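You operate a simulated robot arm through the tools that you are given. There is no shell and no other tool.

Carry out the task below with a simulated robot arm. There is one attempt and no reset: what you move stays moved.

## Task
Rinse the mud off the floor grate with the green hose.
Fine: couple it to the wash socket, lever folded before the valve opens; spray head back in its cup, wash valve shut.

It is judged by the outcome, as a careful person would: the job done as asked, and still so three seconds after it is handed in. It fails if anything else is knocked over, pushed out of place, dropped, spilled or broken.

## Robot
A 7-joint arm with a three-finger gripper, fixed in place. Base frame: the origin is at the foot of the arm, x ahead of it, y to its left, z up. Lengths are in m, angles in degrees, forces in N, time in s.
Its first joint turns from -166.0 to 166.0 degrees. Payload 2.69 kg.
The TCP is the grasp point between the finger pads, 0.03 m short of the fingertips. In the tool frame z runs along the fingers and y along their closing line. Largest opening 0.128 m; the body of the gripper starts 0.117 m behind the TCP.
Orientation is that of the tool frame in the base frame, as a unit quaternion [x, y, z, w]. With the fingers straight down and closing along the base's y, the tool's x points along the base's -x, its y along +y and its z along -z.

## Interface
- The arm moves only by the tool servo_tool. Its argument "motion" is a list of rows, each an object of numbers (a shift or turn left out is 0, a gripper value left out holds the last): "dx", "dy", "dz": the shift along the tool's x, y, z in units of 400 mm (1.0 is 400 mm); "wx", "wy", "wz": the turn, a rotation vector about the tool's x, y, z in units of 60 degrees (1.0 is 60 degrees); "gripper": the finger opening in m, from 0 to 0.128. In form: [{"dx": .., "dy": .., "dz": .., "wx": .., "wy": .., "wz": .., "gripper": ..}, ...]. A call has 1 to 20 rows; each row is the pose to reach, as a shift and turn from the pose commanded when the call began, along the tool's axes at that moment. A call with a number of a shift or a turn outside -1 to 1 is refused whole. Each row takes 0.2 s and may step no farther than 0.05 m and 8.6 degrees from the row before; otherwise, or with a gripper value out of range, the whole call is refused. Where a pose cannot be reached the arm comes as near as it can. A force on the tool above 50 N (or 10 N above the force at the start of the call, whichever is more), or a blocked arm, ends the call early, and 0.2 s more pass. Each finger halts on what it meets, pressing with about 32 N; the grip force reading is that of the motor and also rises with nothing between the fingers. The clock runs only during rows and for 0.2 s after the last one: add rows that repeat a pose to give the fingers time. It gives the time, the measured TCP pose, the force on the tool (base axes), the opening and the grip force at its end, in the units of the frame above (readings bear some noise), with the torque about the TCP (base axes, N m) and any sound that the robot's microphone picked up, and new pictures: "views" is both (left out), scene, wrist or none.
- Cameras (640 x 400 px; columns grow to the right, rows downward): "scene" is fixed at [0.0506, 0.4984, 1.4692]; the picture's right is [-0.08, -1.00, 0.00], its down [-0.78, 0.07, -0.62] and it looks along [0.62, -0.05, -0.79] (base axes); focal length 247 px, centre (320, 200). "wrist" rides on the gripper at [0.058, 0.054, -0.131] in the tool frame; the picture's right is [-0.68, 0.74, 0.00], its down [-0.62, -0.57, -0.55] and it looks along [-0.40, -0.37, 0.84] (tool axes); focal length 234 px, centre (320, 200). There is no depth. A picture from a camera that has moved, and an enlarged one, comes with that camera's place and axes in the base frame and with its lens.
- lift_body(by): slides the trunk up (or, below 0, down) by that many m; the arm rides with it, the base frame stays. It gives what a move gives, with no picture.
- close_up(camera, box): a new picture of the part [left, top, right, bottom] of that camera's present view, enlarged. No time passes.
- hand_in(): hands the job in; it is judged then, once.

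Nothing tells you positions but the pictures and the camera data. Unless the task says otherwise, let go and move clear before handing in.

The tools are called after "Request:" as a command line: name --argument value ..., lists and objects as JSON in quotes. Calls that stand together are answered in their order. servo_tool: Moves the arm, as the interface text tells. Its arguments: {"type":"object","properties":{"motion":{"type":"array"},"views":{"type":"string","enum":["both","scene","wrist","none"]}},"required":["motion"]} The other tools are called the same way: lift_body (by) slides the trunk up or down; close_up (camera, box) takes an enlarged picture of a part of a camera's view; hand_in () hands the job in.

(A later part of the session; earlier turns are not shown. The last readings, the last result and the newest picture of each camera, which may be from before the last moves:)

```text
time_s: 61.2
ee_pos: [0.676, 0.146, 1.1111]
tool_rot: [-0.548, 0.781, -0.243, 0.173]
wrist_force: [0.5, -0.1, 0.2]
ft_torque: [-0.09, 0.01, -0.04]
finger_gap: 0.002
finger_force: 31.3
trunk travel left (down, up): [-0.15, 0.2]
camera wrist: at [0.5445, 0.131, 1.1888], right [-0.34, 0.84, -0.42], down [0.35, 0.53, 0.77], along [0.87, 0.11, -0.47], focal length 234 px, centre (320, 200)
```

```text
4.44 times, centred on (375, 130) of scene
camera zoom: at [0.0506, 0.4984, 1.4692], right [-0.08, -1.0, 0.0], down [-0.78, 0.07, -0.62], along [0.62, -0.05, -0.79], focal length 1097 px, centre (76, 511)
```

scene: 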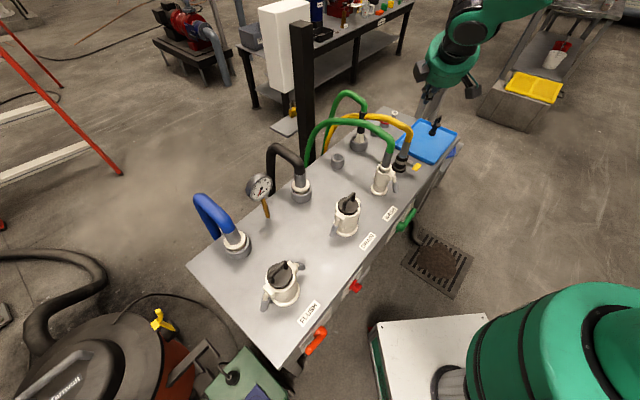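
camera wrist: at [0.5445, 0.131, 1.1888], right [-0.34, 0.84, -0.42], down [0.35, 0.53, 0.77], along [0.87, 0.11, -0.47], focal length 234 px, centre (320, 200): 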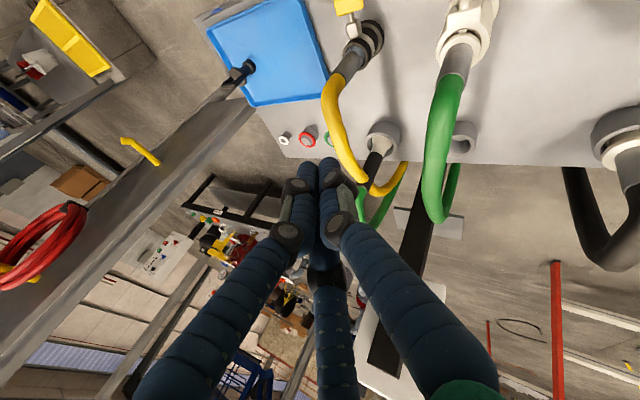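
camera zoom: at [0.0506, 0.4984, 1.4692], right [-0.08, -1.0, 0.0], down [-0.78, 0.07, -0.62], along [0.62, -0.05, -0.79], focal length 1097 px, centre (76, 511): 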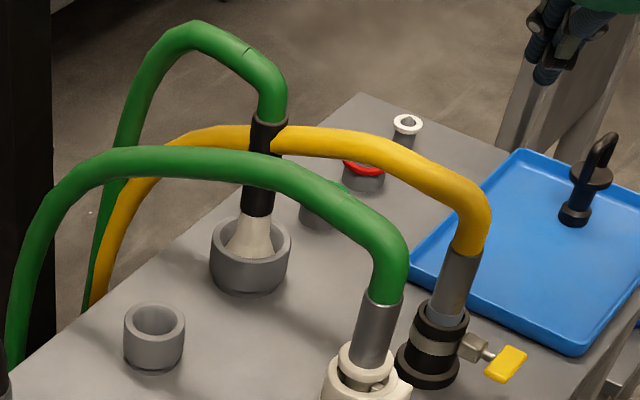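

The grip is upright at about (0.930, 0.247), black part z 0.805–0.90, and the yellow hose just overlaps its top end. I go over the green hose to a hover point in line with the grip and open the fingers.

Request:
servo_tool --motion '[{"dx": -0.0975, "dy": -0.0254, "dz": 0.0181}, {"dx": -0.195, "dy": -0.0508, "dz": 0.0362}, {"dx": -0.2925, "dy": -0.076, "dz": 0.0544}, {"dx": -0.39, "dy": -0.1015, "dz": 0.0725}, {"dx": -0.405, "dy": -0.0836, "dz": 0.174, "gripper": 0.05}, {"dx": -0.42, "dy": -0.0658, "dz": 0.2757, "gripper": 0.1}, {"dx": -0.434, "dy": -0.048, "dz": 0.377}, {"dx": -0.449, "dy": -0.03, "dz": 0.479}, {"dx": -0.449, "dy": -0.03, "dz": 0.479}]'

Request:
close_up --camera "wrist" --box '[200, 80, 440, 260]'

Request:
close_up --camera "scene" --box '[325, 75, 425, 165]'

```text
time_s: 63.2
ee_pos: [0.8469, 0.2749, 0.9618]
tool_rot: [-0.548, 0.781, -0.243, 0.173]
wrist_force: [0.7, 0.5, -1.0]
ft_torque: [-0.01, 0.0, 0.0]
finger_gap: 0.0998
finger_force: 0.1
trunk travel left (down, up): [-0.15, 0.2]
camera wrist: at [0.7174, 0.26, 1.0392], right [-0.34, 0.84, -0.42], down [0.35, 0.53, 0.77], along [0.87, 0.12, -0.47], focal length 234 px, centre (320, 200)
```

scene: 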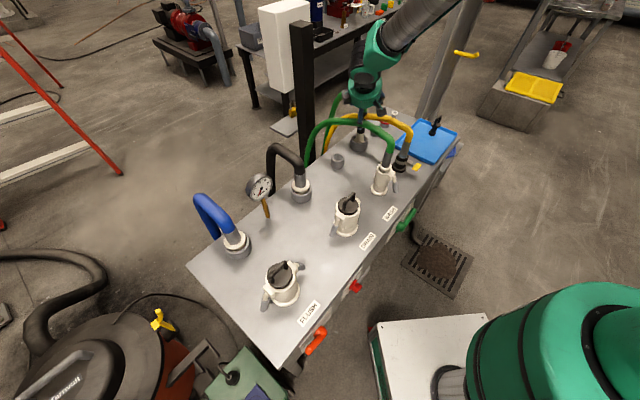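
wrist: 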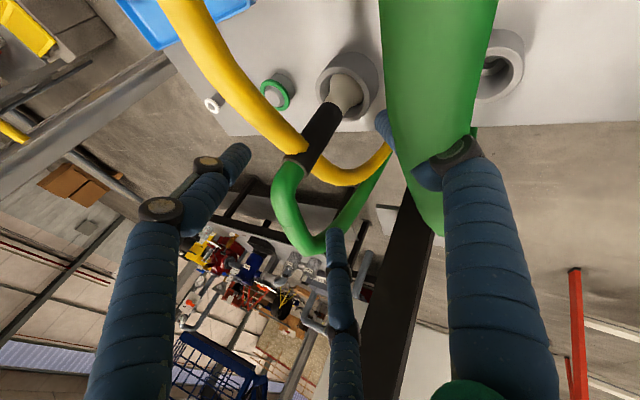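

```text
2.22 times, centred on (320, 170) of wrist
camera zoom: at [0.7174, 0.26, 1.0392], right [-0.34, 0.84, -0.42], down [0.35, 0.53, 0.77], along [0.87, 0.12, -0.47], focal length 520 px, centre (320, 267)
```

zoom: 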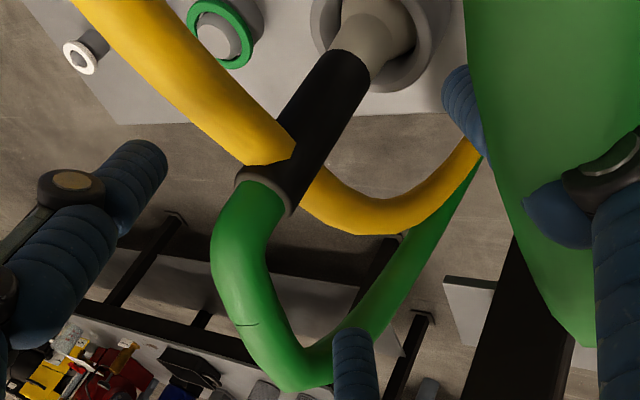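

```text
4.44 times, centred on (375, 120) of scene
camera zoom: at [0.0506, 0.4984, 1.4692], right [-0.08, -1.0, 0.0], down [-0.78, 0.07, -0.62], along [0.62, -0.05, -0.79], focal length 1097 px, centre (76, 556)
```

zoom: 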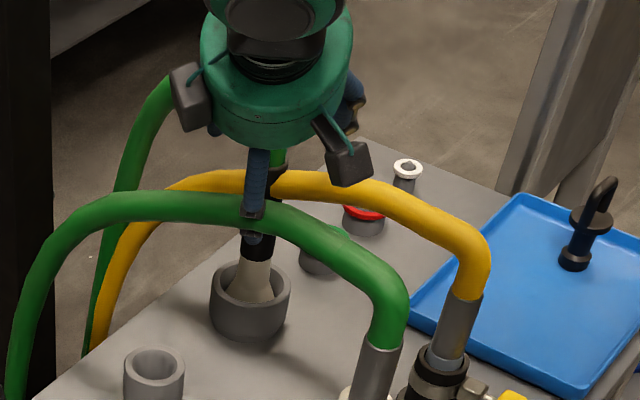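

The grip is exactly on the approach line. I slide in around it and close.

Request:
servo_tool --motion '[{"dz": 0.1}, {"dz": 0.2}, {"dz": 0.29}, {"dz": 0.375}, {"dz": 0.375}]' --views "wrist"

Request:
close_up --camera "wrist" --box '[200, 80, 440, 260]'

Request:
close_up --camera "scene" --box '[325, 75, 425, 165]'

```text
time_s: 64.4
ee_pos: [0.9277, 0.2441, 0.8408]
tool_rot: [-0.548, 0.781, -0.244, 0.173]
wrist_force: [0.2, 0.7, -1.3]
ft_torque: [-0.01, -0.03, 0.03]
finger_gap: 0.0998
finger_force: 0.0
trunk travel left (down, up): [-0.15, 0.2]
camera wrist: at [0.7977, 0.2304, 0.9167], right [-0.34, 0.84, -0.42], down [0.35, 0.52, 0.77], along [0.87, 0.12, -0.47], focal length 234 px, centre (320, 200)
```

wrist: 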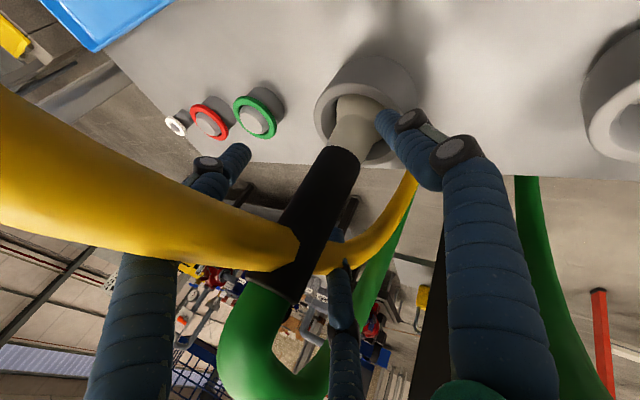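

```text
2.22 times, centred on (320, 170) of wrist
camera zoom: at [0.7977, 0.2304, 0.9167], right [-0.34, 0.84, -0.42], down [0.35, 0.52, 0.77], along [0.87, 0.12, -0.47], focal length 520 px, centre (320, 267)
```

zoom: 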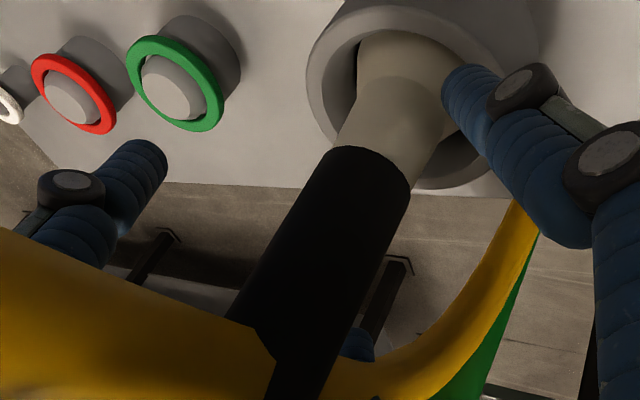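

```text
4.44 times, centred on (375, 120) of scene
camera zoom: at [0.0506, 0.4984, 1.4692], right [-0.08, -1.0, 0.0], down [-0.78, 0.07, -0.62], along [0.62, -0.05, -0.79], focal length 1097 px, centre (76, 556)
```

zoom: 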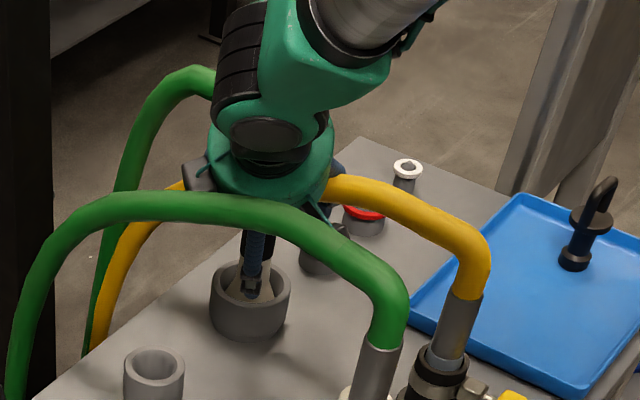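

Everything is clear and the grip lies between the fingers. I raise 1 cm to hold purely the black part and close.

Request:
servo_tool --motion '[{"dy": -0.0142, "dz": -0.0205}, {"dy": -0.0142, "dz": -0.0205, "gripper": 0.07}, {"dy": -0.0142, "dz": -0.0205, "gripper": 0.05}, {"dy": -0.0142, "dz": -0.0205, "gripper": 0.035}, {"dy": -0.0142, "dz": -0.0205, "gripper": 0.02}, {"dy": -0.0142, "dz": -0.0205, "gripper": 0.015}, {"dy": -0.0142, "dz": -0.0205, "gripper": 0.015}]' --views "both"

Request:
close_up --camera "wrist" --box '[200, 80, 440, 260]'

Request:
close_up --camera "scene" --box '[325, 75, 425, 165]'

```text
time_s: 66.0
ee_pos: [0.9274, 0.2445, 0.8514]
tool_rot: [-0.548, 0.781, -0.244, 0.173]
wrist_force: [-11.3, 2.3, 4.0]
ft_torque: [0.24, 1.09, 0.18]
finger_gap: 0.0392
finger_force: 31.8
trunk travel left (down, up): [-0.15, 0.2]
camera wrist: at [0.7966, 0.2303, 0.9278], right [-0.34, 0.84, -0.42], down [0.35, 0.52, 0.78], along [0.87, 0.12, -0.47], focal length 234 px, centre (320, 200)
```

scene: 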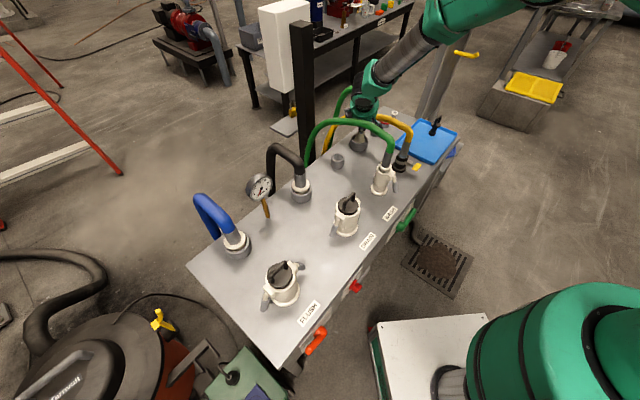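
wrist: 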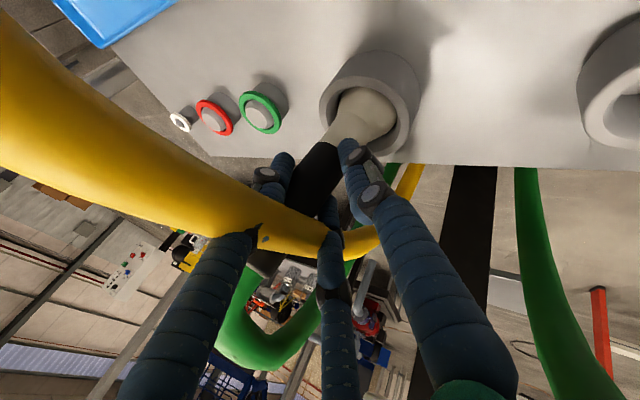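

```text
2.22 times, centred on (320, 170) of wrist
camera zoom: at [0.7966, 0.2303, 0.9278], right [-0.34, 0.84, -0.42], down [0.35, 0.52, 0.78], along [0.87, 0.12, -0.47], focal length 520 px, centre (320, 267)
```

zoom: 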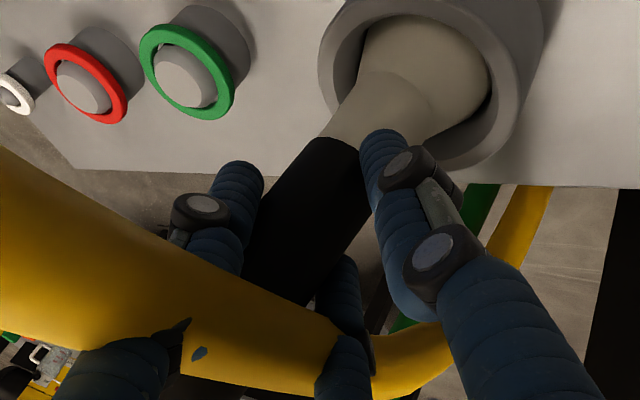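

```text
4.44 times, centred on (375, 120) of scene
camera zoom: at [0.0506, 0.4984, 1.4692], right [-0.08, -1.0, 0.0], down [-0.78, 0.07, -0.62], along [0.62, -0.05, -0.79], focal length 1097 px, centre (76, 556)
```

zoom: 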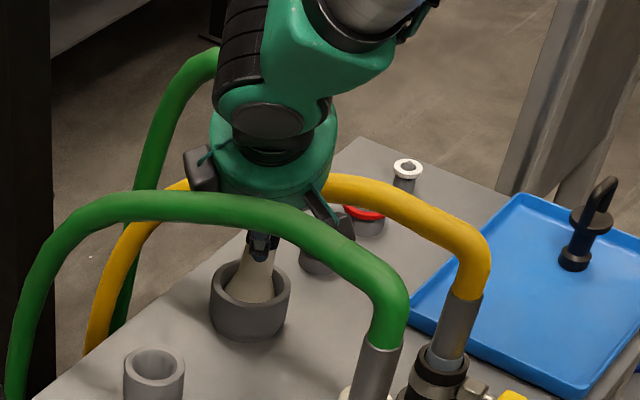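

I have the grip. I lift the head straight out of its cup in small steps, watching for spray.

Request:
servo_tool --motion '[{"dy": -0.0284, "dz": -0.041}, {"dy": -0.0569, "dz": -0.082}, {"dy": -0.0853, "dz": -0.123}, {"dy": -0.1138, "dz": -0.164}, {"dy": -0.1422, "dz": -0.205}, {"dy": -0.1707, "dz": -0.246}, {"dy": -0.1707, "dz": -0.246}]' --views "both"

Request:
close_up --camera "wrist" --box '[200, 80, 440, 260]'

Request:
close_up --camera "scene" --box '[325, 65, 425, 165]'

```text
time_s: 67.6
ee_pos: [0.9297, 0.2434, 0.9716]
tool_rot: [-0.548, 0.781, -0.244, 0.173]
wrist_force: [-0.6, -0.5, -2.3]
ft_torque: [0.03, 0.06, -0.02]
finger_gap: 0.0387
finger_force: 32.4
trunk travel left (down, up): [-0.15, 0.2]
camera wrist: at [0.7984, 0.2294, 1.0476], right [-0.34, 0.84, -0.42], down [0.35, 0.52, 0.78], along [0.87, 0.12, -0.47], focal length 234 px, centre (320, 200)
```

scene: 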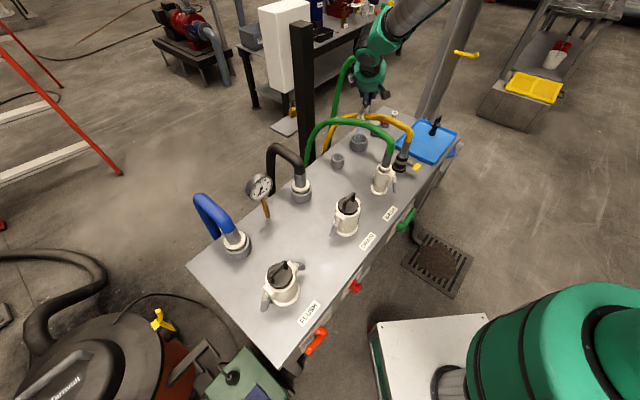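
wrist: 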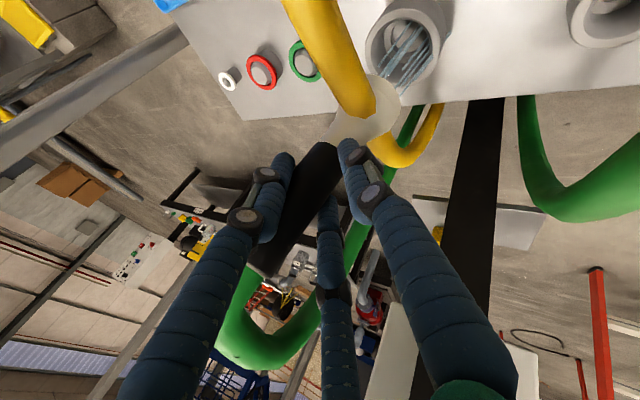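

```text
2.22 times, centred on (320, 170) of wrist
camera zoom: at [0.7984, 0.2294, 1.0476], right [-0.34, 0.84, -0.42], down [0.35, 0.52, 0.78], along [0.87, 0.12, -0.47], focal length 520 px, centre (320, 267)
```

zoom: 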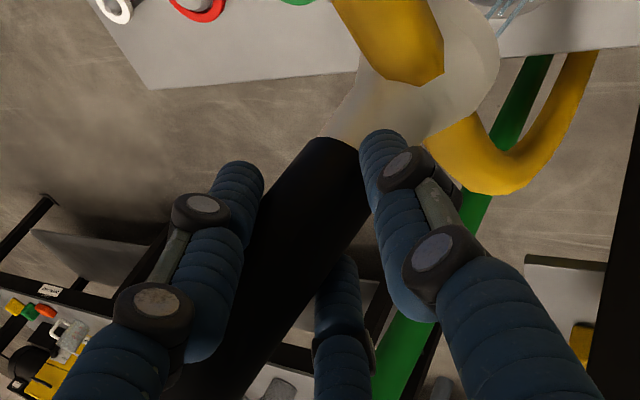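

```text
4.00 times, centred on (375, 115) of scene
camera zoom: at [0.0506, 0.4984, 1.4692], right [-0.08, -1.0, 0.0], down [-0.78, 0.07, -0.62], along [0.62, -0.05, -0.79], focal length 987 px, centre (100, 540)
```

zoom: 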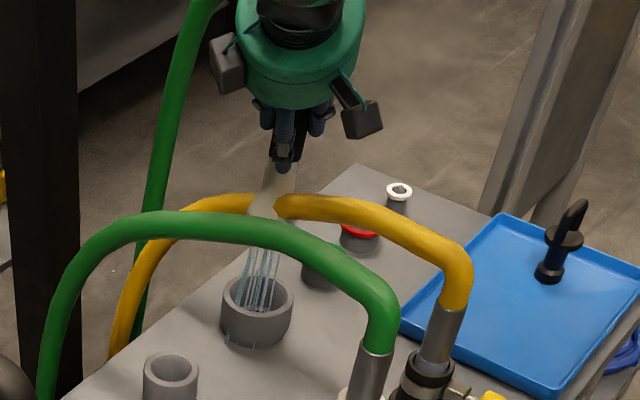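

Water is already spraying from the head into its cup, so I want a short, quick route that only crosses bare steel. I'll go through the gap between the WASH coupling and the yellow one, over the front edge, toward the grate.

Request:
servo_tool --motion '[{"dx": 0.022, "dy": 0.065, "dz": -0.064}, {"dx": 0.045, "dy": 0.129, "dz": -0.127}, {"dx": 0.067, "dy": 0.194, "dz": -0.191}, {"dx": 0.1766, "dy": 0.236, "dz": -0.2207}, {"dx": 0.2863, "dy": 0.278, "dz": -0.2504}, {"dx": 0.396, "dy": 0.32, "dz": -0.28}, {"dx": 0.5055, "dy": 0.362, "dz": -0.31}, {"dx": 0.615, "dy": 0.404, "dz": -0.3396}, {"dx": 0.725, "dy": 0.446, "dz": -0.3693}, {"dx": 0.8345, "dy": 0.488, "dz": -0.399}, {"dx": 0.916, "dy": 0.4515, "dz": -0.359}, {"dx": 0.998, "dy": 0.415, "dz": -0.3195}]' --views "both"

```text
time_s: 70.2
ee_pos: [0.5957, -0.0593, 0.9774]
tool_rot: [-0.548, 0.781, -0.244, 0.173]
wrist_force: [0.2, -0.5, -2.6]
ft_torque: [-0.03, 0.03, 0.0]
finger_gap: 0.0387
finger_force: 32.1
trunk travel left (down, up): [-0.15, 0.2]
camera wrist: at [0.4658, -0.0738, 1.0543], right [-0.34, 0.84, -0.42], down [0.35, 0.52, 0.78], along [0.87, 0.12, -0.47], focal length 234 px, centre (320, 200)
```

scene: 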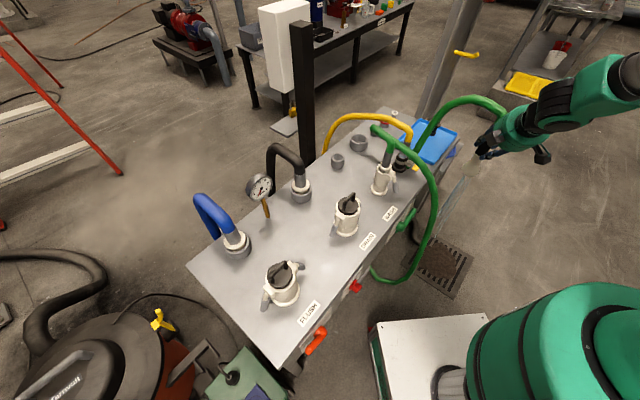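
wrist: 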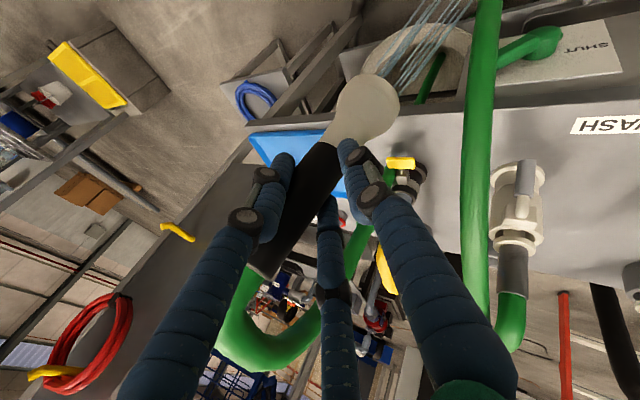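

The head is past the bench front. I move on over the grate and hold there.

Request:
servo_tool --motion '[{"dx": 0.094, "dy": -0.0405, "dz": 0.0562}, {"dx": 0.188, "dy": -0.081, "dz": 0.1124}, {"dx": 0.282, "dy": -0.1215, "dz": 0.1686}, {"dx": 0.376, "dy": -0.162, "dz": 0.2248}, {"dx": 0.47, "dy": -0.2025, "dz": 0.281}, {"dx": 0.47, "dy": -0.2025, "dz": 0.281}, {"dx": 0.47, "dy": -0.2025, "dz": 0.281}]' --views "both"

Request:
close_up --camera "scene" --box '[380, 120, 580, 300]'

Request:
close_up --camera "wrist" --box '[240, 0, 500, 170]'

```text
time_s: 71.8
ee_pos: [0.6528, -0.2787, 0.9305]
tool_rot: [-0.548, 0.781, -0.244, 0.173]
wrist_force: [0.3, -0.5, -3.1]
ft_torque: [0.02, 0.09, -0.03]
finger_gap: 0.0383
finger_force: 31.7
trunk travel left (down, up): [-0.15, 0.2]
camera wrist: at [0.5226, -0.2932, 1.0074], right [-0.34, 0.84, -0.42], down [0.35, 0.52, 0.78], along [0.87, 0.12, -0.47], focal length 234 px, centre (320, 200)
```

scene: 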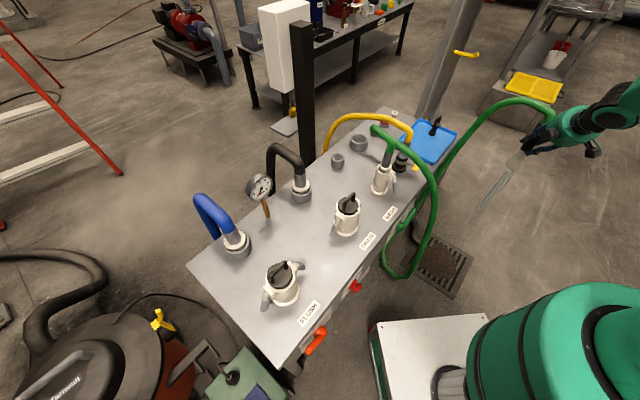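
wrist: 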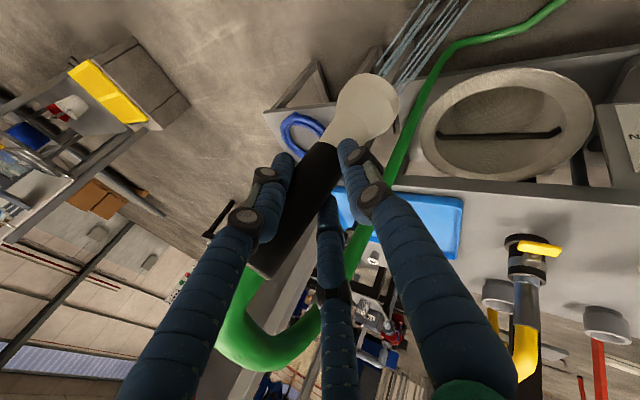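

```text
2.22 times, centred on (480, 210) of scene
camera zoom: at [0.0506, 0.4984, 1.4692], right [-0.08, -1.0, 0.0], down [-0.78, 0.07, -0.62], along [0.62, -0.05, -0.79], focal length 548 px, centre (-36, 178)
```

zoom: 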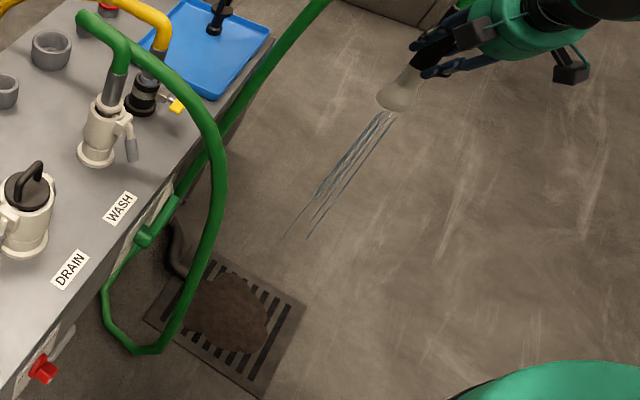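

```text
2.35 times, centred on (370, 85) of wrist
camera zoom: at [0.5226, -0.2932, 1.0074], right [-0.34, 0.84, -0.42], down [0.35, 0.52, 0.78], along [0.87, 0.12, -0.47], focal length 551 px, centre (202, 471)
```

zoom: 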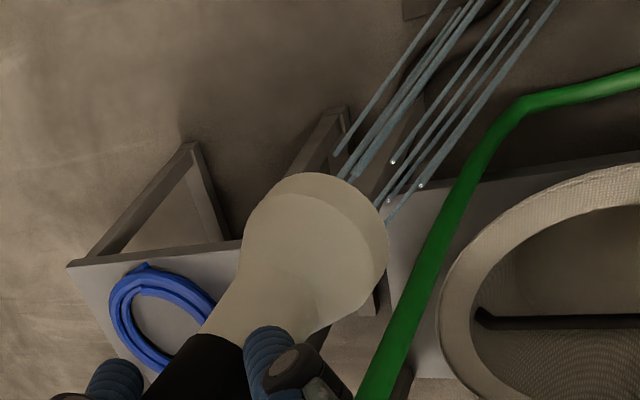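

The jets reach only about 0.4 m, so the head must come much lower over the grate. I lower the trunk first, then the arm.

Request:
lift_body --by -0.15

```text
time_s: 73.5
ee_pos: [0.6518, -0.2775, 0.78]
tool_rot: [-0.548, 0.781, -0.244, 0.173]
wrist_force: [0.0, -0.2, -2.1]
ft_torque: [-0.01, 0.03, 0.01]
finger_gap: 0.0385
finger_force: 32.2
trunk travel left (down, up): [0.0, 0.35]
```

Now I lower the arm over the grate in steps.

Request:
servo_tool --motion '[{"dy": 0.0711, "dz": 0.1026}, {"dy": 0.1422, "dz": 0.2052}, {"dy": 0.2133, "dz": 0.3078}, {"dy": 0.2844, "dz": 0.4104}, {"dy": 0.3555, "dz": 0.513}, {"dy": 0.4266, "dz": 0.6156}, {"dy": 0.4977, "dz": 0.718}, {"dy": 0.4977, "dz": 0.718}]' --views "both"

Request:
close_up --camera "scene" --box '[360, 180, 520, 320]'

Request:
close_up --camera "wrist" --box '[240, 0, 500, 170]'

```text
time_s: 75.3
ee_pos: [0.6523, -0.2779, 0.4306]
tool_rot: [-0.547, 0.782, -0.244, 0.173]
wrist_force: [-0.2, -0.3, -3.6]
ft_torque: [0.0, 0.03, 0.0]
finger_gap: 0.0386
finger_force: 18.1
trunk travel left (down, up): [0.0, 0.35]
camera wrist: at [0.523, -0.2925, 0.5077], right [-0.34, 0.84, -0.42], down [0.35, 0.52, 0.78], along [0.87, 0.12, -0.47], focal length 234 px, centre (320, 200)
```

scene: 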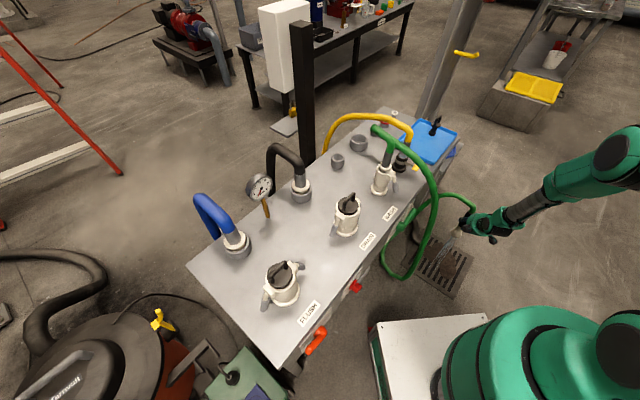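
wrist: 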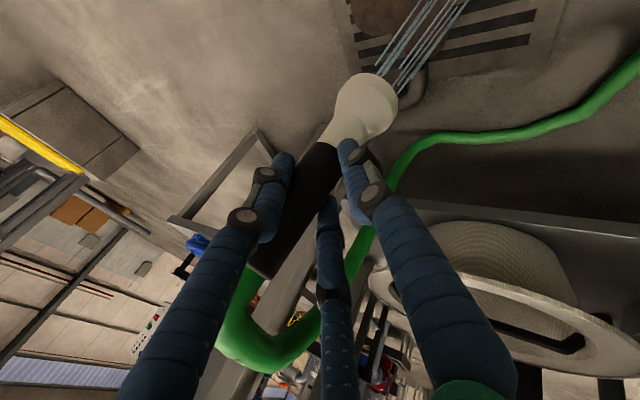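

```text
2.86 times, centred on (440, 250) of scene
camera zoom: at [0.0506, 0.4984, 1.4692], right [-0.08, -1.0, 0.0], down [-0.78, 0.07, -0.62], along [0.62, -0.05, -0.79], focal length 705 px, centre (-23, 57)
```

zoom: 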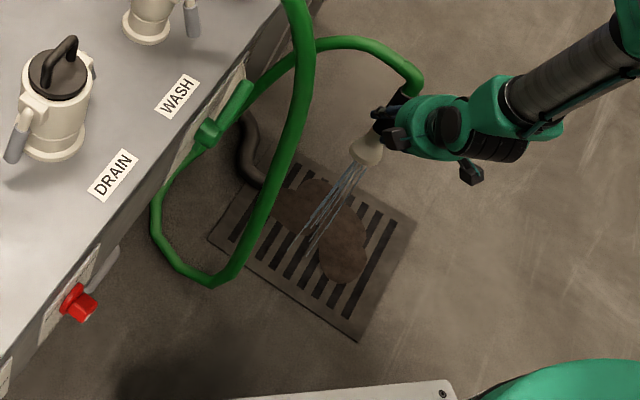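

```text
2.35 times, centred on (370, 85) of wrist
camera zoom: at [0.523, -0.2925, 0.5077], right [-0.34, 0.84, -0.42], down [0.35, 0.52, 0.78], along [0.87, 0.12, -0.47], focal length 551 px, centre (202, 471)
```

zoom: 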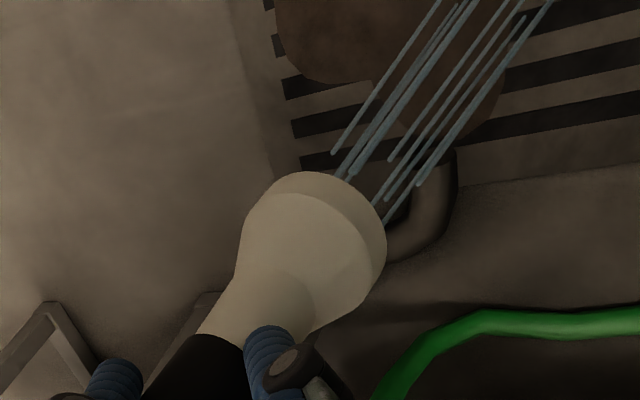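

The mud is washing off where the jets hit. I sweep the spray over the remaining patches.

Request:
servo_tool --motion '[{"dx": 0.083, "dy": 0.008, "dz": -0.006}, {"dx": 0.166, "dy": 0.0158, "dz": -0.0118}, {"dx": 0.166, "dy": 0.0158, "dz": -0.0118}, {"dx": 0.166, "dy": 0.0158, "dz": -0.0118}, {"dx": 0.166, "dy": 0.0158, "dz": -0.0118}, {"dx": 0.109, "dy": -0.054, "dz": 0.037}, {"dx": 0.0518, "dy": -0.1245, "dz": 0.0863}, {"dx": 0.0518, "dy": -0.1245, "dz": 0.0863}, {"dx": -0.005, "dy": -0.162, "dz": 0.113}, {"dx": -0.061, "dy": -0.2, "dz": 0.139}, {"dx": -0.061, "dy": -0.2, "dz": 0.139}, {"dx": -0.061, "dy": -0.2, "dz": 0.139}, {"dx": -0.138, "dy": -0.1335, "dz": 0.0933}, {"dx": -0.138, "dy": -0.1335, "dz": 0.0933}, {"dx": -0.138, "dy": -0.1335, "dz": 0.0933}]' --views "both"

Request:
close_up --camera "scene" --box '[380, 210, 500, 310]'

Request:
close_up --camera "wrist" --box '[240, 0, 640, 170]'

```text
time_s: 78.5
ee_pos: [0.7319, -0.247, 0.4308]
tool_rot: [-0.547, 0.782, -0.243, 0.172]
wrist_force: [0.5, -0.3, -2.8]
ft_torque: [0.02, 0.02, 0.01]
finger_gap: 0.0389
finger_force: 17.2
trunk travel left (down, up): [0.0, 0.35]
camera wrist: at [0.6017, -0.2612, 0.5079], right [-0.34, 0.84, -0.42], down [0.35, 0.52, 0.78], along [0.87, 0.12, -0.47], focal length 234 px, centre (320, 200)
```

scene: 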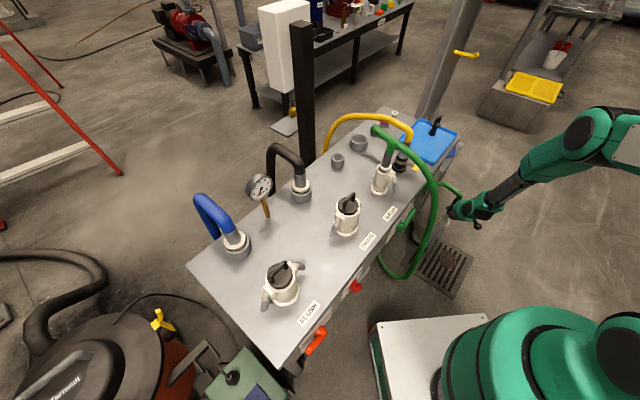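
wrist: 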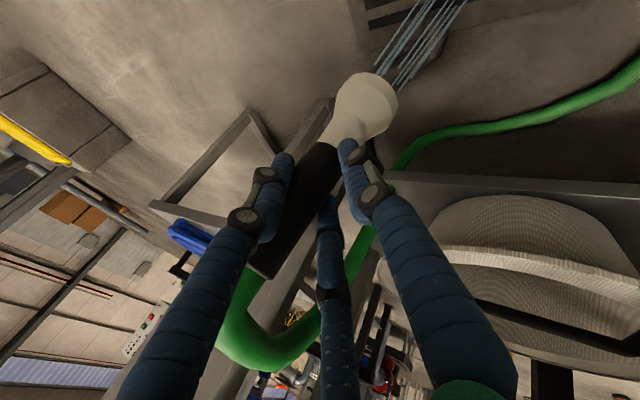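

```text
4.00 times, centred on (440, 260) of scene
camera zoom: at [0.0506, 0.4984, 1.4692], right [-0.08, -1.0, 0.0], down [-0.78, 0.07, -0.62], along [0.62, -0.05, -0.79], focal length 987 px, centre (-160, -40)
```

zoom: 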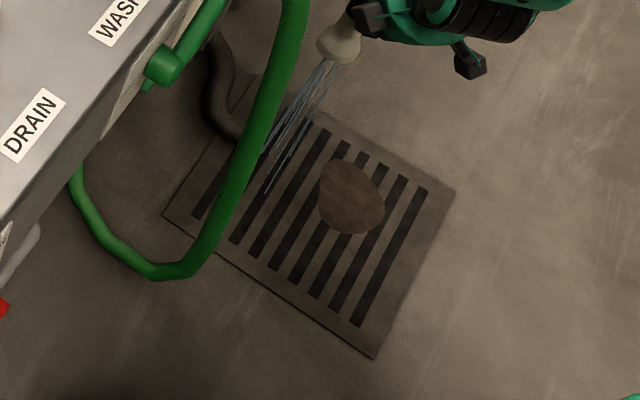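

```text
1.60 times, centred on (440, 85) of wrist
camera zoom: at [0.6017, -0.2612, 0.5079], right [-0.34, 0.84, -0.42], down [0.35, 0.52, 0.78], along [0.87, 0.12, -0.47], focal length 375 px, centre (128, 384)
```

zoom: 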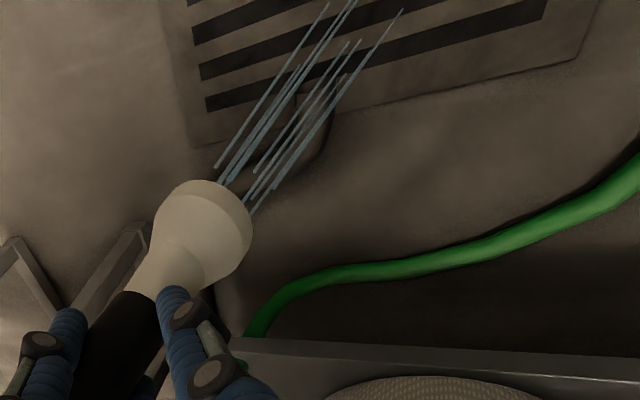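

One blob is left near (0.665, -0.37). I move the spray onto it.

Request:
servo_tool --motion '[{"dx": 0.104, "dy": -0.004, "dz": 0.002}, {"dx": 0.208, "dy": -0.008, "dz": 0.004}, {"dx": 0.311, "dy": -0.012, "dz": 0.007}, {"dx": 0.311, "dy": -0.012, "dz": 0.007}, {"dx": 0.311, "dy": -0.012, "dz": 0.007}, {"dx": 0.311, "dy": -0.012, "dz": 0.007}, {"dx": 0.325, "dy": 0.045, "dz": -0.033}, {"dx": 0.325, "dy": 0.045, "dz": -0.033}, {"dx": 0.325, "dy": 0.045, "dz": -0.033}]' --views "both"

Request:
close_up --camera "scene" --box '[380, 210, 500, 310]'

Request:
close_up --camera "wrist" --box '[240, 0, 640, 170]'

```text
time_s: 80.5
ee_pos: [0.67, -0.3616, 0.4319]
tool_rot: [-0.547, 0.782, -0.243, 0.172]
wrist_force: [1.2, -0.1, -3.1]
ft_torque: [-0.01, 0.04, -0.04]
finger_gap: 0.0387
finger_force: 17.6
trunk travel left (down, up): [0.0, 0.35]
camera wrist: at [0.5394, -0.3764, 0.5084], right [-0.34, 0.84, -0.42], down [0.35, 0.52, 0.78], along [0.87, 0.12, -0.47], focal length 234 px, centre (320, 200)
```

scene: 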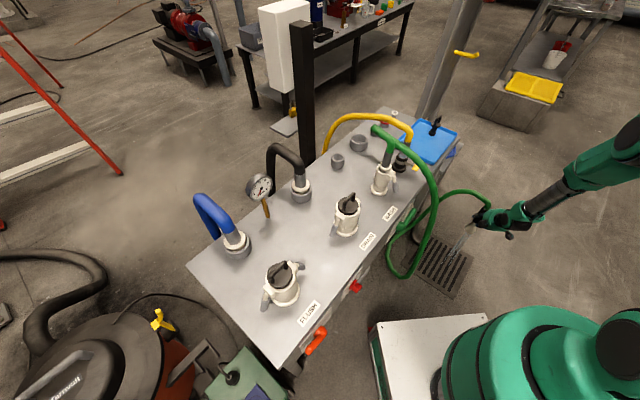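
wrist: 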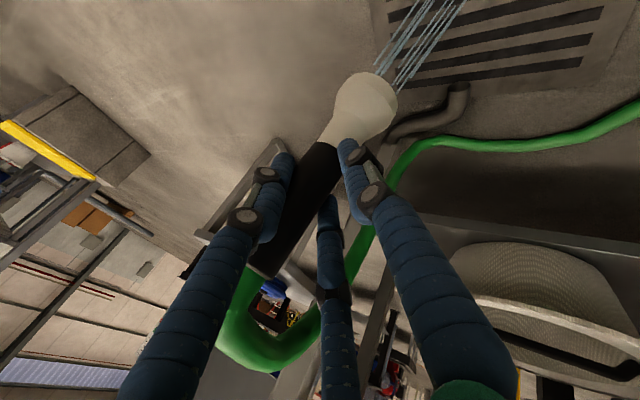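

```text
4.00 times, centred on (440, 260) of scene
camera zoom: at [0.0506, 0.4984, 1.4692], right [-0.08, -1.0, 0.0], down [-0.78, 0.07, -0.62], along [0.62, -0.05, -0.79], focal length 987 px, centre (-160, -40)
```

zoom: 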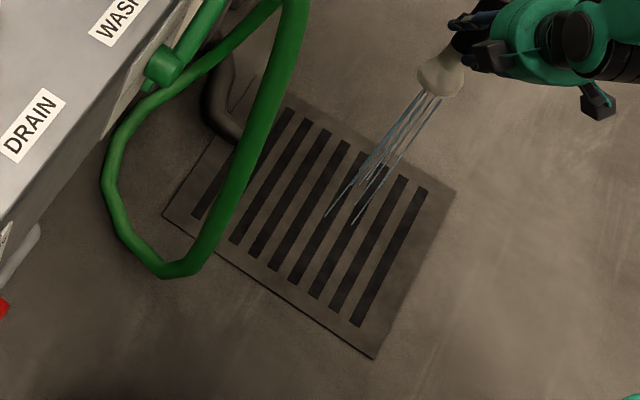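

```text
1.60 times, centred on (440, 85) of wrist
camera zoom: at [0.5394, -0.3764, 0.5084], right [-0.34, 0.84, -0.42], down [0.35, 0.52, 0.78], along [0.87, 0.12, -0.47], focal length 375 px, centre (128, 384)
```

zoom: 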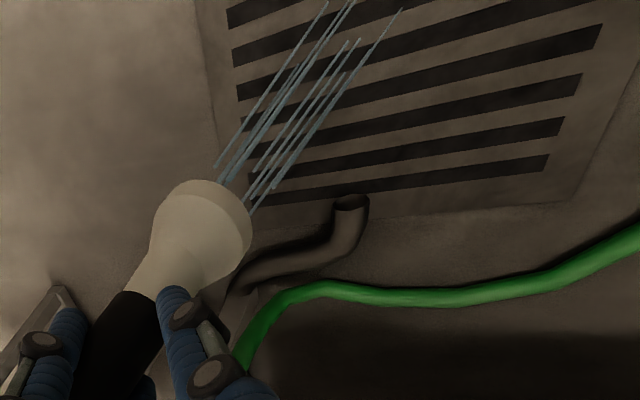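

The grate is clean in both views. I go back up the same way: arm up, trunk up, then back to the bench.

Request:
servo_tool --motion '[{"dx": -0.023, "dy": -0.051, "dz": -0.0975, "gripper": 0.01}, {"dx": -0.046, "dy": -0.102, "dz": -0.195}, {"dx": -0.069, "dy": -0.1526, "dz": -0.2925}, {"dx": -0.092, "dy": -0.2035, "dz": -0.39}, {"dx": -0.115, "dy": -0.2544, "dz": -0.4875}, {"dx": -0.138, "dy": -0.305, "dz": -0.585}, {"dx": -0.161, "dy": -0.356, "dz": -0.6825}, {"dx": -0.184, "dy": -0.407, "dz": -0.78}]' --views "scene"

Request:
close_up --camera "scene" --box '[380, 210, 500, 310]'

Request:
lift_body --by 0.15

```text
time_s: 82.3
ee_pos: [0.6502, -0.2786, 0.7809]
tool_rot: [-0.547, 0.782, -0.243, 0.172]
wrist_force: [0.1, -0.2, -3.7]
ft_torque: [0.0, -0.02, 0.0]
finger_gap: 0.0385
finger_force: 21.0
trunk travel left (down, up): [0.0, 0.35]
```

scene: 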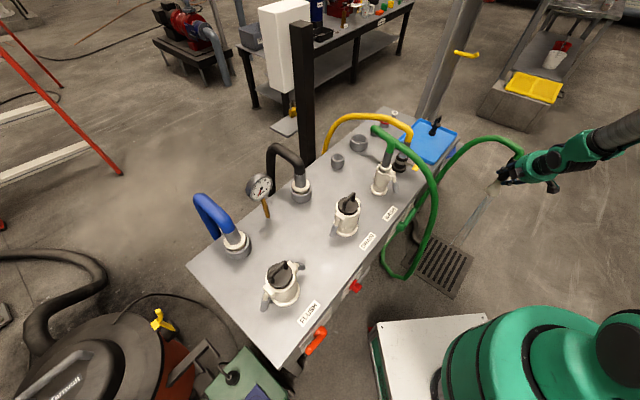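

```text
4.00 times, centred on (440, 260) of scene
camera zoom: at [0.0506, 0.4984, 1.4692], right [-0.08, -1.0, 0.0], down [-0.78, 0.07, -0.62], along [0.62, -0.05, -0.79], focal length 987 px, centre (-160, -40)
```

zoom: 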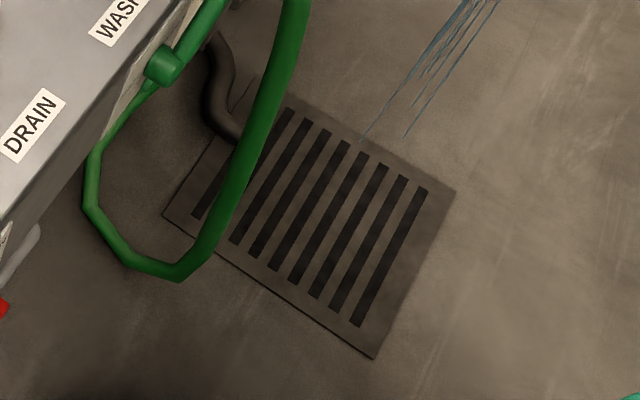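

```text
time_s: 84.1
ee_pos: [0.6511, -0.2781, 0.9305]
tool_rot: [-0.547, 0.782, -0.243, 0.172]
wrist_force: [-0.1, -0.3, -3.0]
ft_torque: [0.0, 0.05, 0.03]
finger_gap: 0.0388
finger_force: 21.6
trunk travel left (down, up): [-0.15, 0.2]
```

Grate is clean. Back along the same corridor to just above the cup.

Request:
servo_tool --motion '[{"dx": -0.0935, "dy": 0.0379, "dz": -0.0562}, {"dx": -0.187, "dy": 0.0758, "dz": -0.1124}, {"dx": -0.2805, "dy": 0.1137, "dz": -0.1686}, {"dx": -0.374, "dy": 0.1516, "dz": -0.2248}, {"dx": -0.4675, "dy": 0.1895, "dz": -0.281}]' --views "none"

Request:
servo_tool --motion '[{"dx": -0.0817, "dy": 0.0365, "dz": -0.0398}, {"dx": -0.1635, "dy": 0.073, "dz": -0.0795}, {"dx": -0.2731, "dy": 0.031, "dz": -0.0498}, {"dx": -0.3828, "dy": -0.011, "dz": -0.0201}, {"dx": -0.4924, "dy": -0.053, "dz": 0.0096}, {"dx": -0.602, "dy": -0.095, "dz": 0.0393}, {"dx": -0.7117, "dy": -0.137, "dz": 0.069}, {"dx": -0.8213, "dy": -0.179, "dz": 0.0987}, {"dx": -0.931, "dy": -0.221, "dz": 0.1285}, {"dx": -0.953, "dy": -0.286, "dz": 0.192}, {"dx": -0.976, "dy": -0.35, "dz": 0.256}, {"dx": -0.998, "dy": -0.415, "dz": 0.3195}]' --views "both"

Request:
close_up --camera "scene" --box '[325, 65, 425, 165]'

Request:
close_up --camera "wrist" --box '[260, 0, 500, 170]'

```text
time_s: 85.3
ee_pos: [0.5959, -0.0617, 0.98]
tool_rot: [-0.548, 0.782, -0.243, 0.172]
wrist_force: [0.7, -0.2, -3.0]
ft_torque: [0.04, 0.05, 0.03]
finger_gap: 0.0385
finger_force: 21.4
trunk travel left (down, up): [-0.15, 0.2]
```

```text
time_s: 87.9
ee_pos: [0.9309, 0.2435, 0.9719]
tool_rot: [-0.548, 0.781, -0.244, 0.173]
wrist_force: [-0.2, -0.8, -2.9]
ft_torque: [0.06, 0.03, 0.0]
finger_gap: 0.0384
finger_force: 21.4
trunk travel left (down, up): [-0.15, 0.2]
camera wrist: at [0.7998, 0.2288, 1.0465], right [-0.34, 0.84, -0.42], down [0.35, 0.52, 0.77], along [0.87, 0.12, -0.47], focal length 234 px, centre (320, 200)
```

scene: 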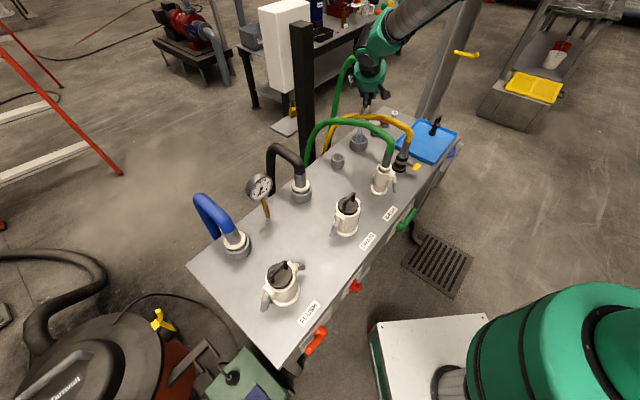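
wrist: 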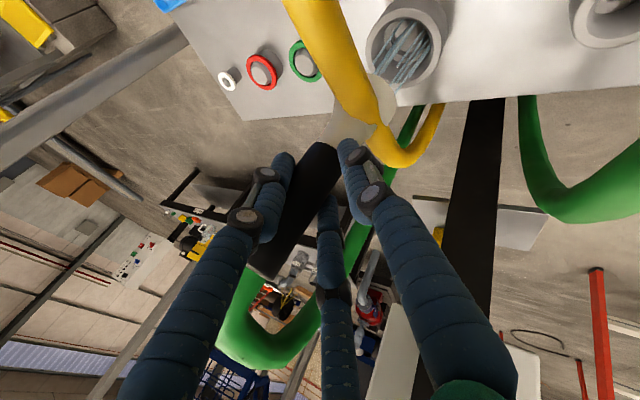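

```text
4.00 times, centred on (375, 115) of scene
camera zoom: at [0.0506, 0.4984, 1.4692], right [-0.08, -1.0, 0.0], down [-0.78, 0.07, -0.62], along [0.62, -0.05, -0.79], focal length 987 px, centre (100, 540)
```

zoom: 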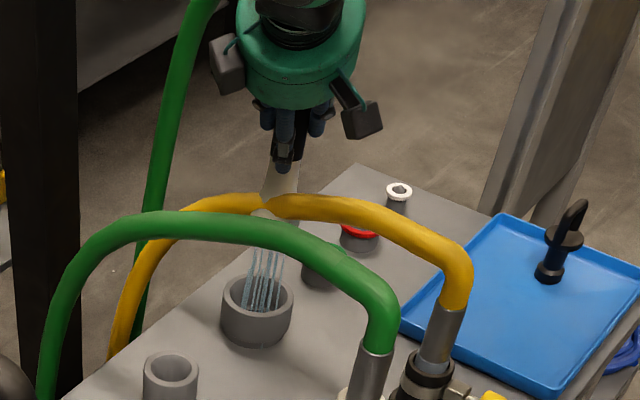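

```text
2.35 times, centred on (380, 85) of wrist
camera zoom: at [0.7998, 0.2288, 1.0465], right [-0.34, 0.84, -0.42], down [0.35, 0.52, 0.77], along [0.87, 0.12, -0.47], focal length 551 px, centre (179, 471)
```

zoom: 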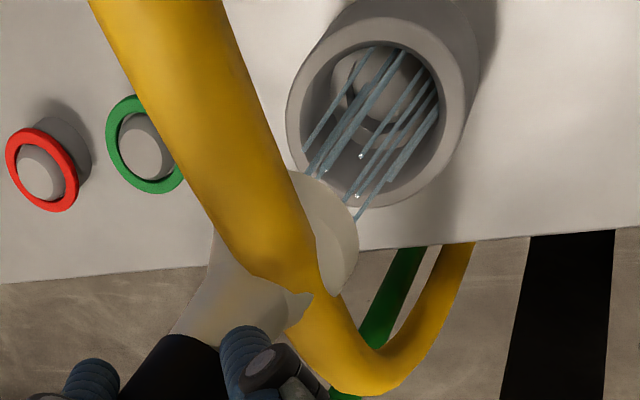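

The jets fall right inside the cup, so the head is aligned. I lower it in.

Request:
servo_tool --motion '[{"dy": 0.0284, "dz": 0.041}, {"dy": 0.0569, "dz": 0.082}, {"dy": 0.0853, "dz": 0.123}, {"dy": 0.1138, "dz": 0.164}, {"dy": 0.1365, "dz": 0.197}, {"dy": 0.1365, "dz": 0.197}]' --views "both"

Request:
close_up --camera "scene" --box '[325, 75, 425, 165]'

Request:
close_up --camera "wrist" --box '[260, 0, 500, 170]'

```text
time_s: 89.3
ee_pos: [0.927, 0.2442, 0.8729]
tool_rot: [-0.548, 0.781, -0.244, 0.173]
wrist_force: [-1.8, 3.4, -0.3]
ft_torque: [0.3, 0.19, 0.01]
finger_gap: 0.0388
finger_force: 21.6
trunk travel left (down, up): [-0.15, 0.2]
camera wrist: at [0.7973, 0.2294, 0.9496], right [-0.34, 0.84, -0.42], down [0.35, 0.52, 0.77], along [0.87, 0.11, -0.48], focal length 234 px, centre (320, 200)
```

scene: 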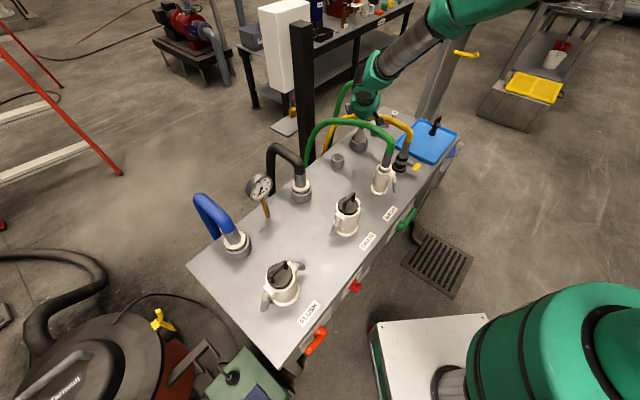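
wrist: 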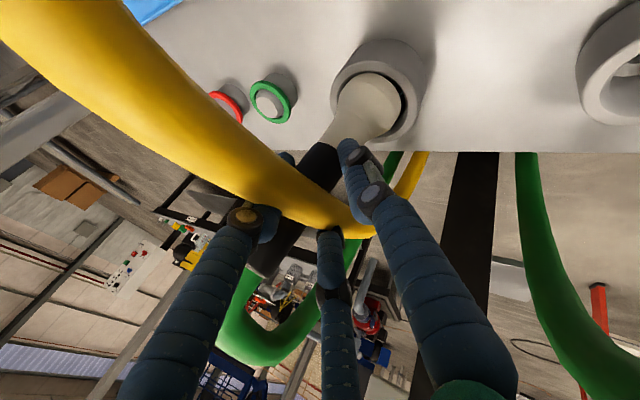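

```text
4.44 times, centred on (375, 120) of scene
camera zoom: at [0.0506, 0.4984, 1.4692], right [-0.08, -1.0, 0.0], down [-0.78, 0.07, -0.62], along [0.62, -0.05, -0.79], focal length 1097 px, centre (76, 556)
```

zoom: 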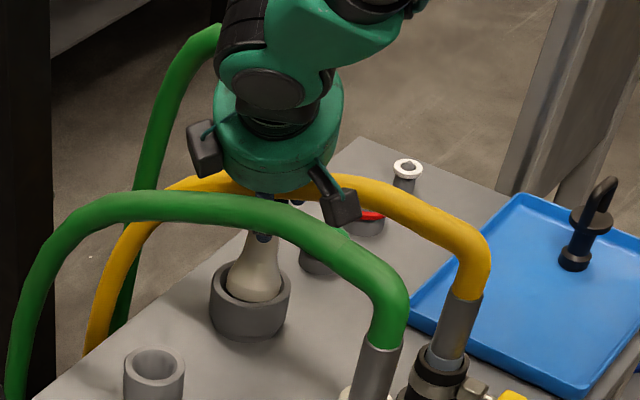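

```text
2.35 times, centred on (380, 85) of wrist
camera zoom: at [0.7973, 0.2294, 0.9496], right [-0.34, 0.84, -0.42], down [0.35, 0.52, 0.77], along [0.87, 0.11, -0.48], focal length 551 px, centre (179, 471)
```

zoom: 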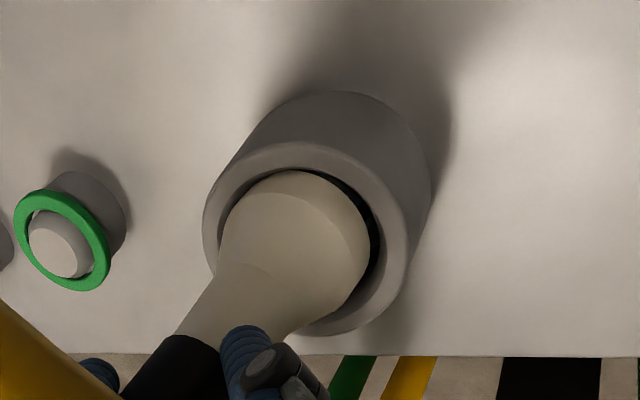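

The nozzle is inside the cup and the spray has stopped. I lower the last two centimetres gently.

Request:
servo_tool --motion '[{"dy": 0.0071, "dz": 0.0103}, {"dy": 0.0142, "dz": 0.0205}, {"dy": 0.0213, "dz": 0.0308}, {"dy": 0.0284, "dz": 0.041}, {"dy": 0.032, "dz": 0.0462}, {"dy": 0.032, "dz": 0.0462}]' --views "none"

Request:
close_up --camera "scene" --box '[325, 75, 425, 165]'

Request:
close_up --camera "wrist" --box '[260, 0, 500, 170]'

```text
time_s: 90.7
ee_pos: [0.9286, 0.2451, 0.8515]
tool_rot: [-0.548, 0.782, -0.243, 0.173]
wrist_force: [-3.5, 5.4, 2.2]
ft_torque: [0.5, 0.38, 0.05]
finger_gap: 0.0384
finger_force: 32.6
trunk travel left (down, up): [-0.15, 0.2]
```

```text
4.44 times, centred on (375, 120) of scene
camera zoom: at [0.0506, 0.4984, 1.4692], right [-0.08, -1.0, 0.0], down [-0.78, 0.07, -0.62], along [0.62, -0.05, -0.79], focal length 1097 px, centre (76, 556)
```

zoom: 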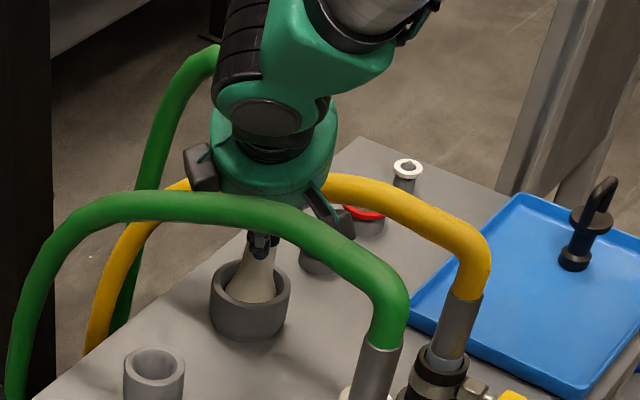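

```text
2.35 times, centred on (380, 85) of wrist
camera zoom: at [0.7976, 0.2302, 0.9293], right [-0.34, 0.84, -0.42], down [0.35, 0.52, 0.78], along [0.87, 0.12, -0.47], focal length 551 px, centre (179, 471)
```

zoom: 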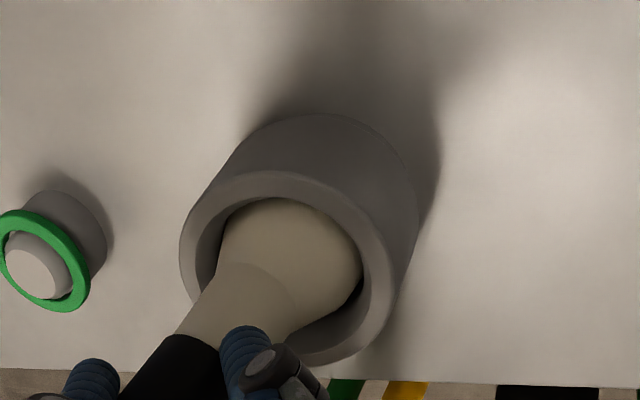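

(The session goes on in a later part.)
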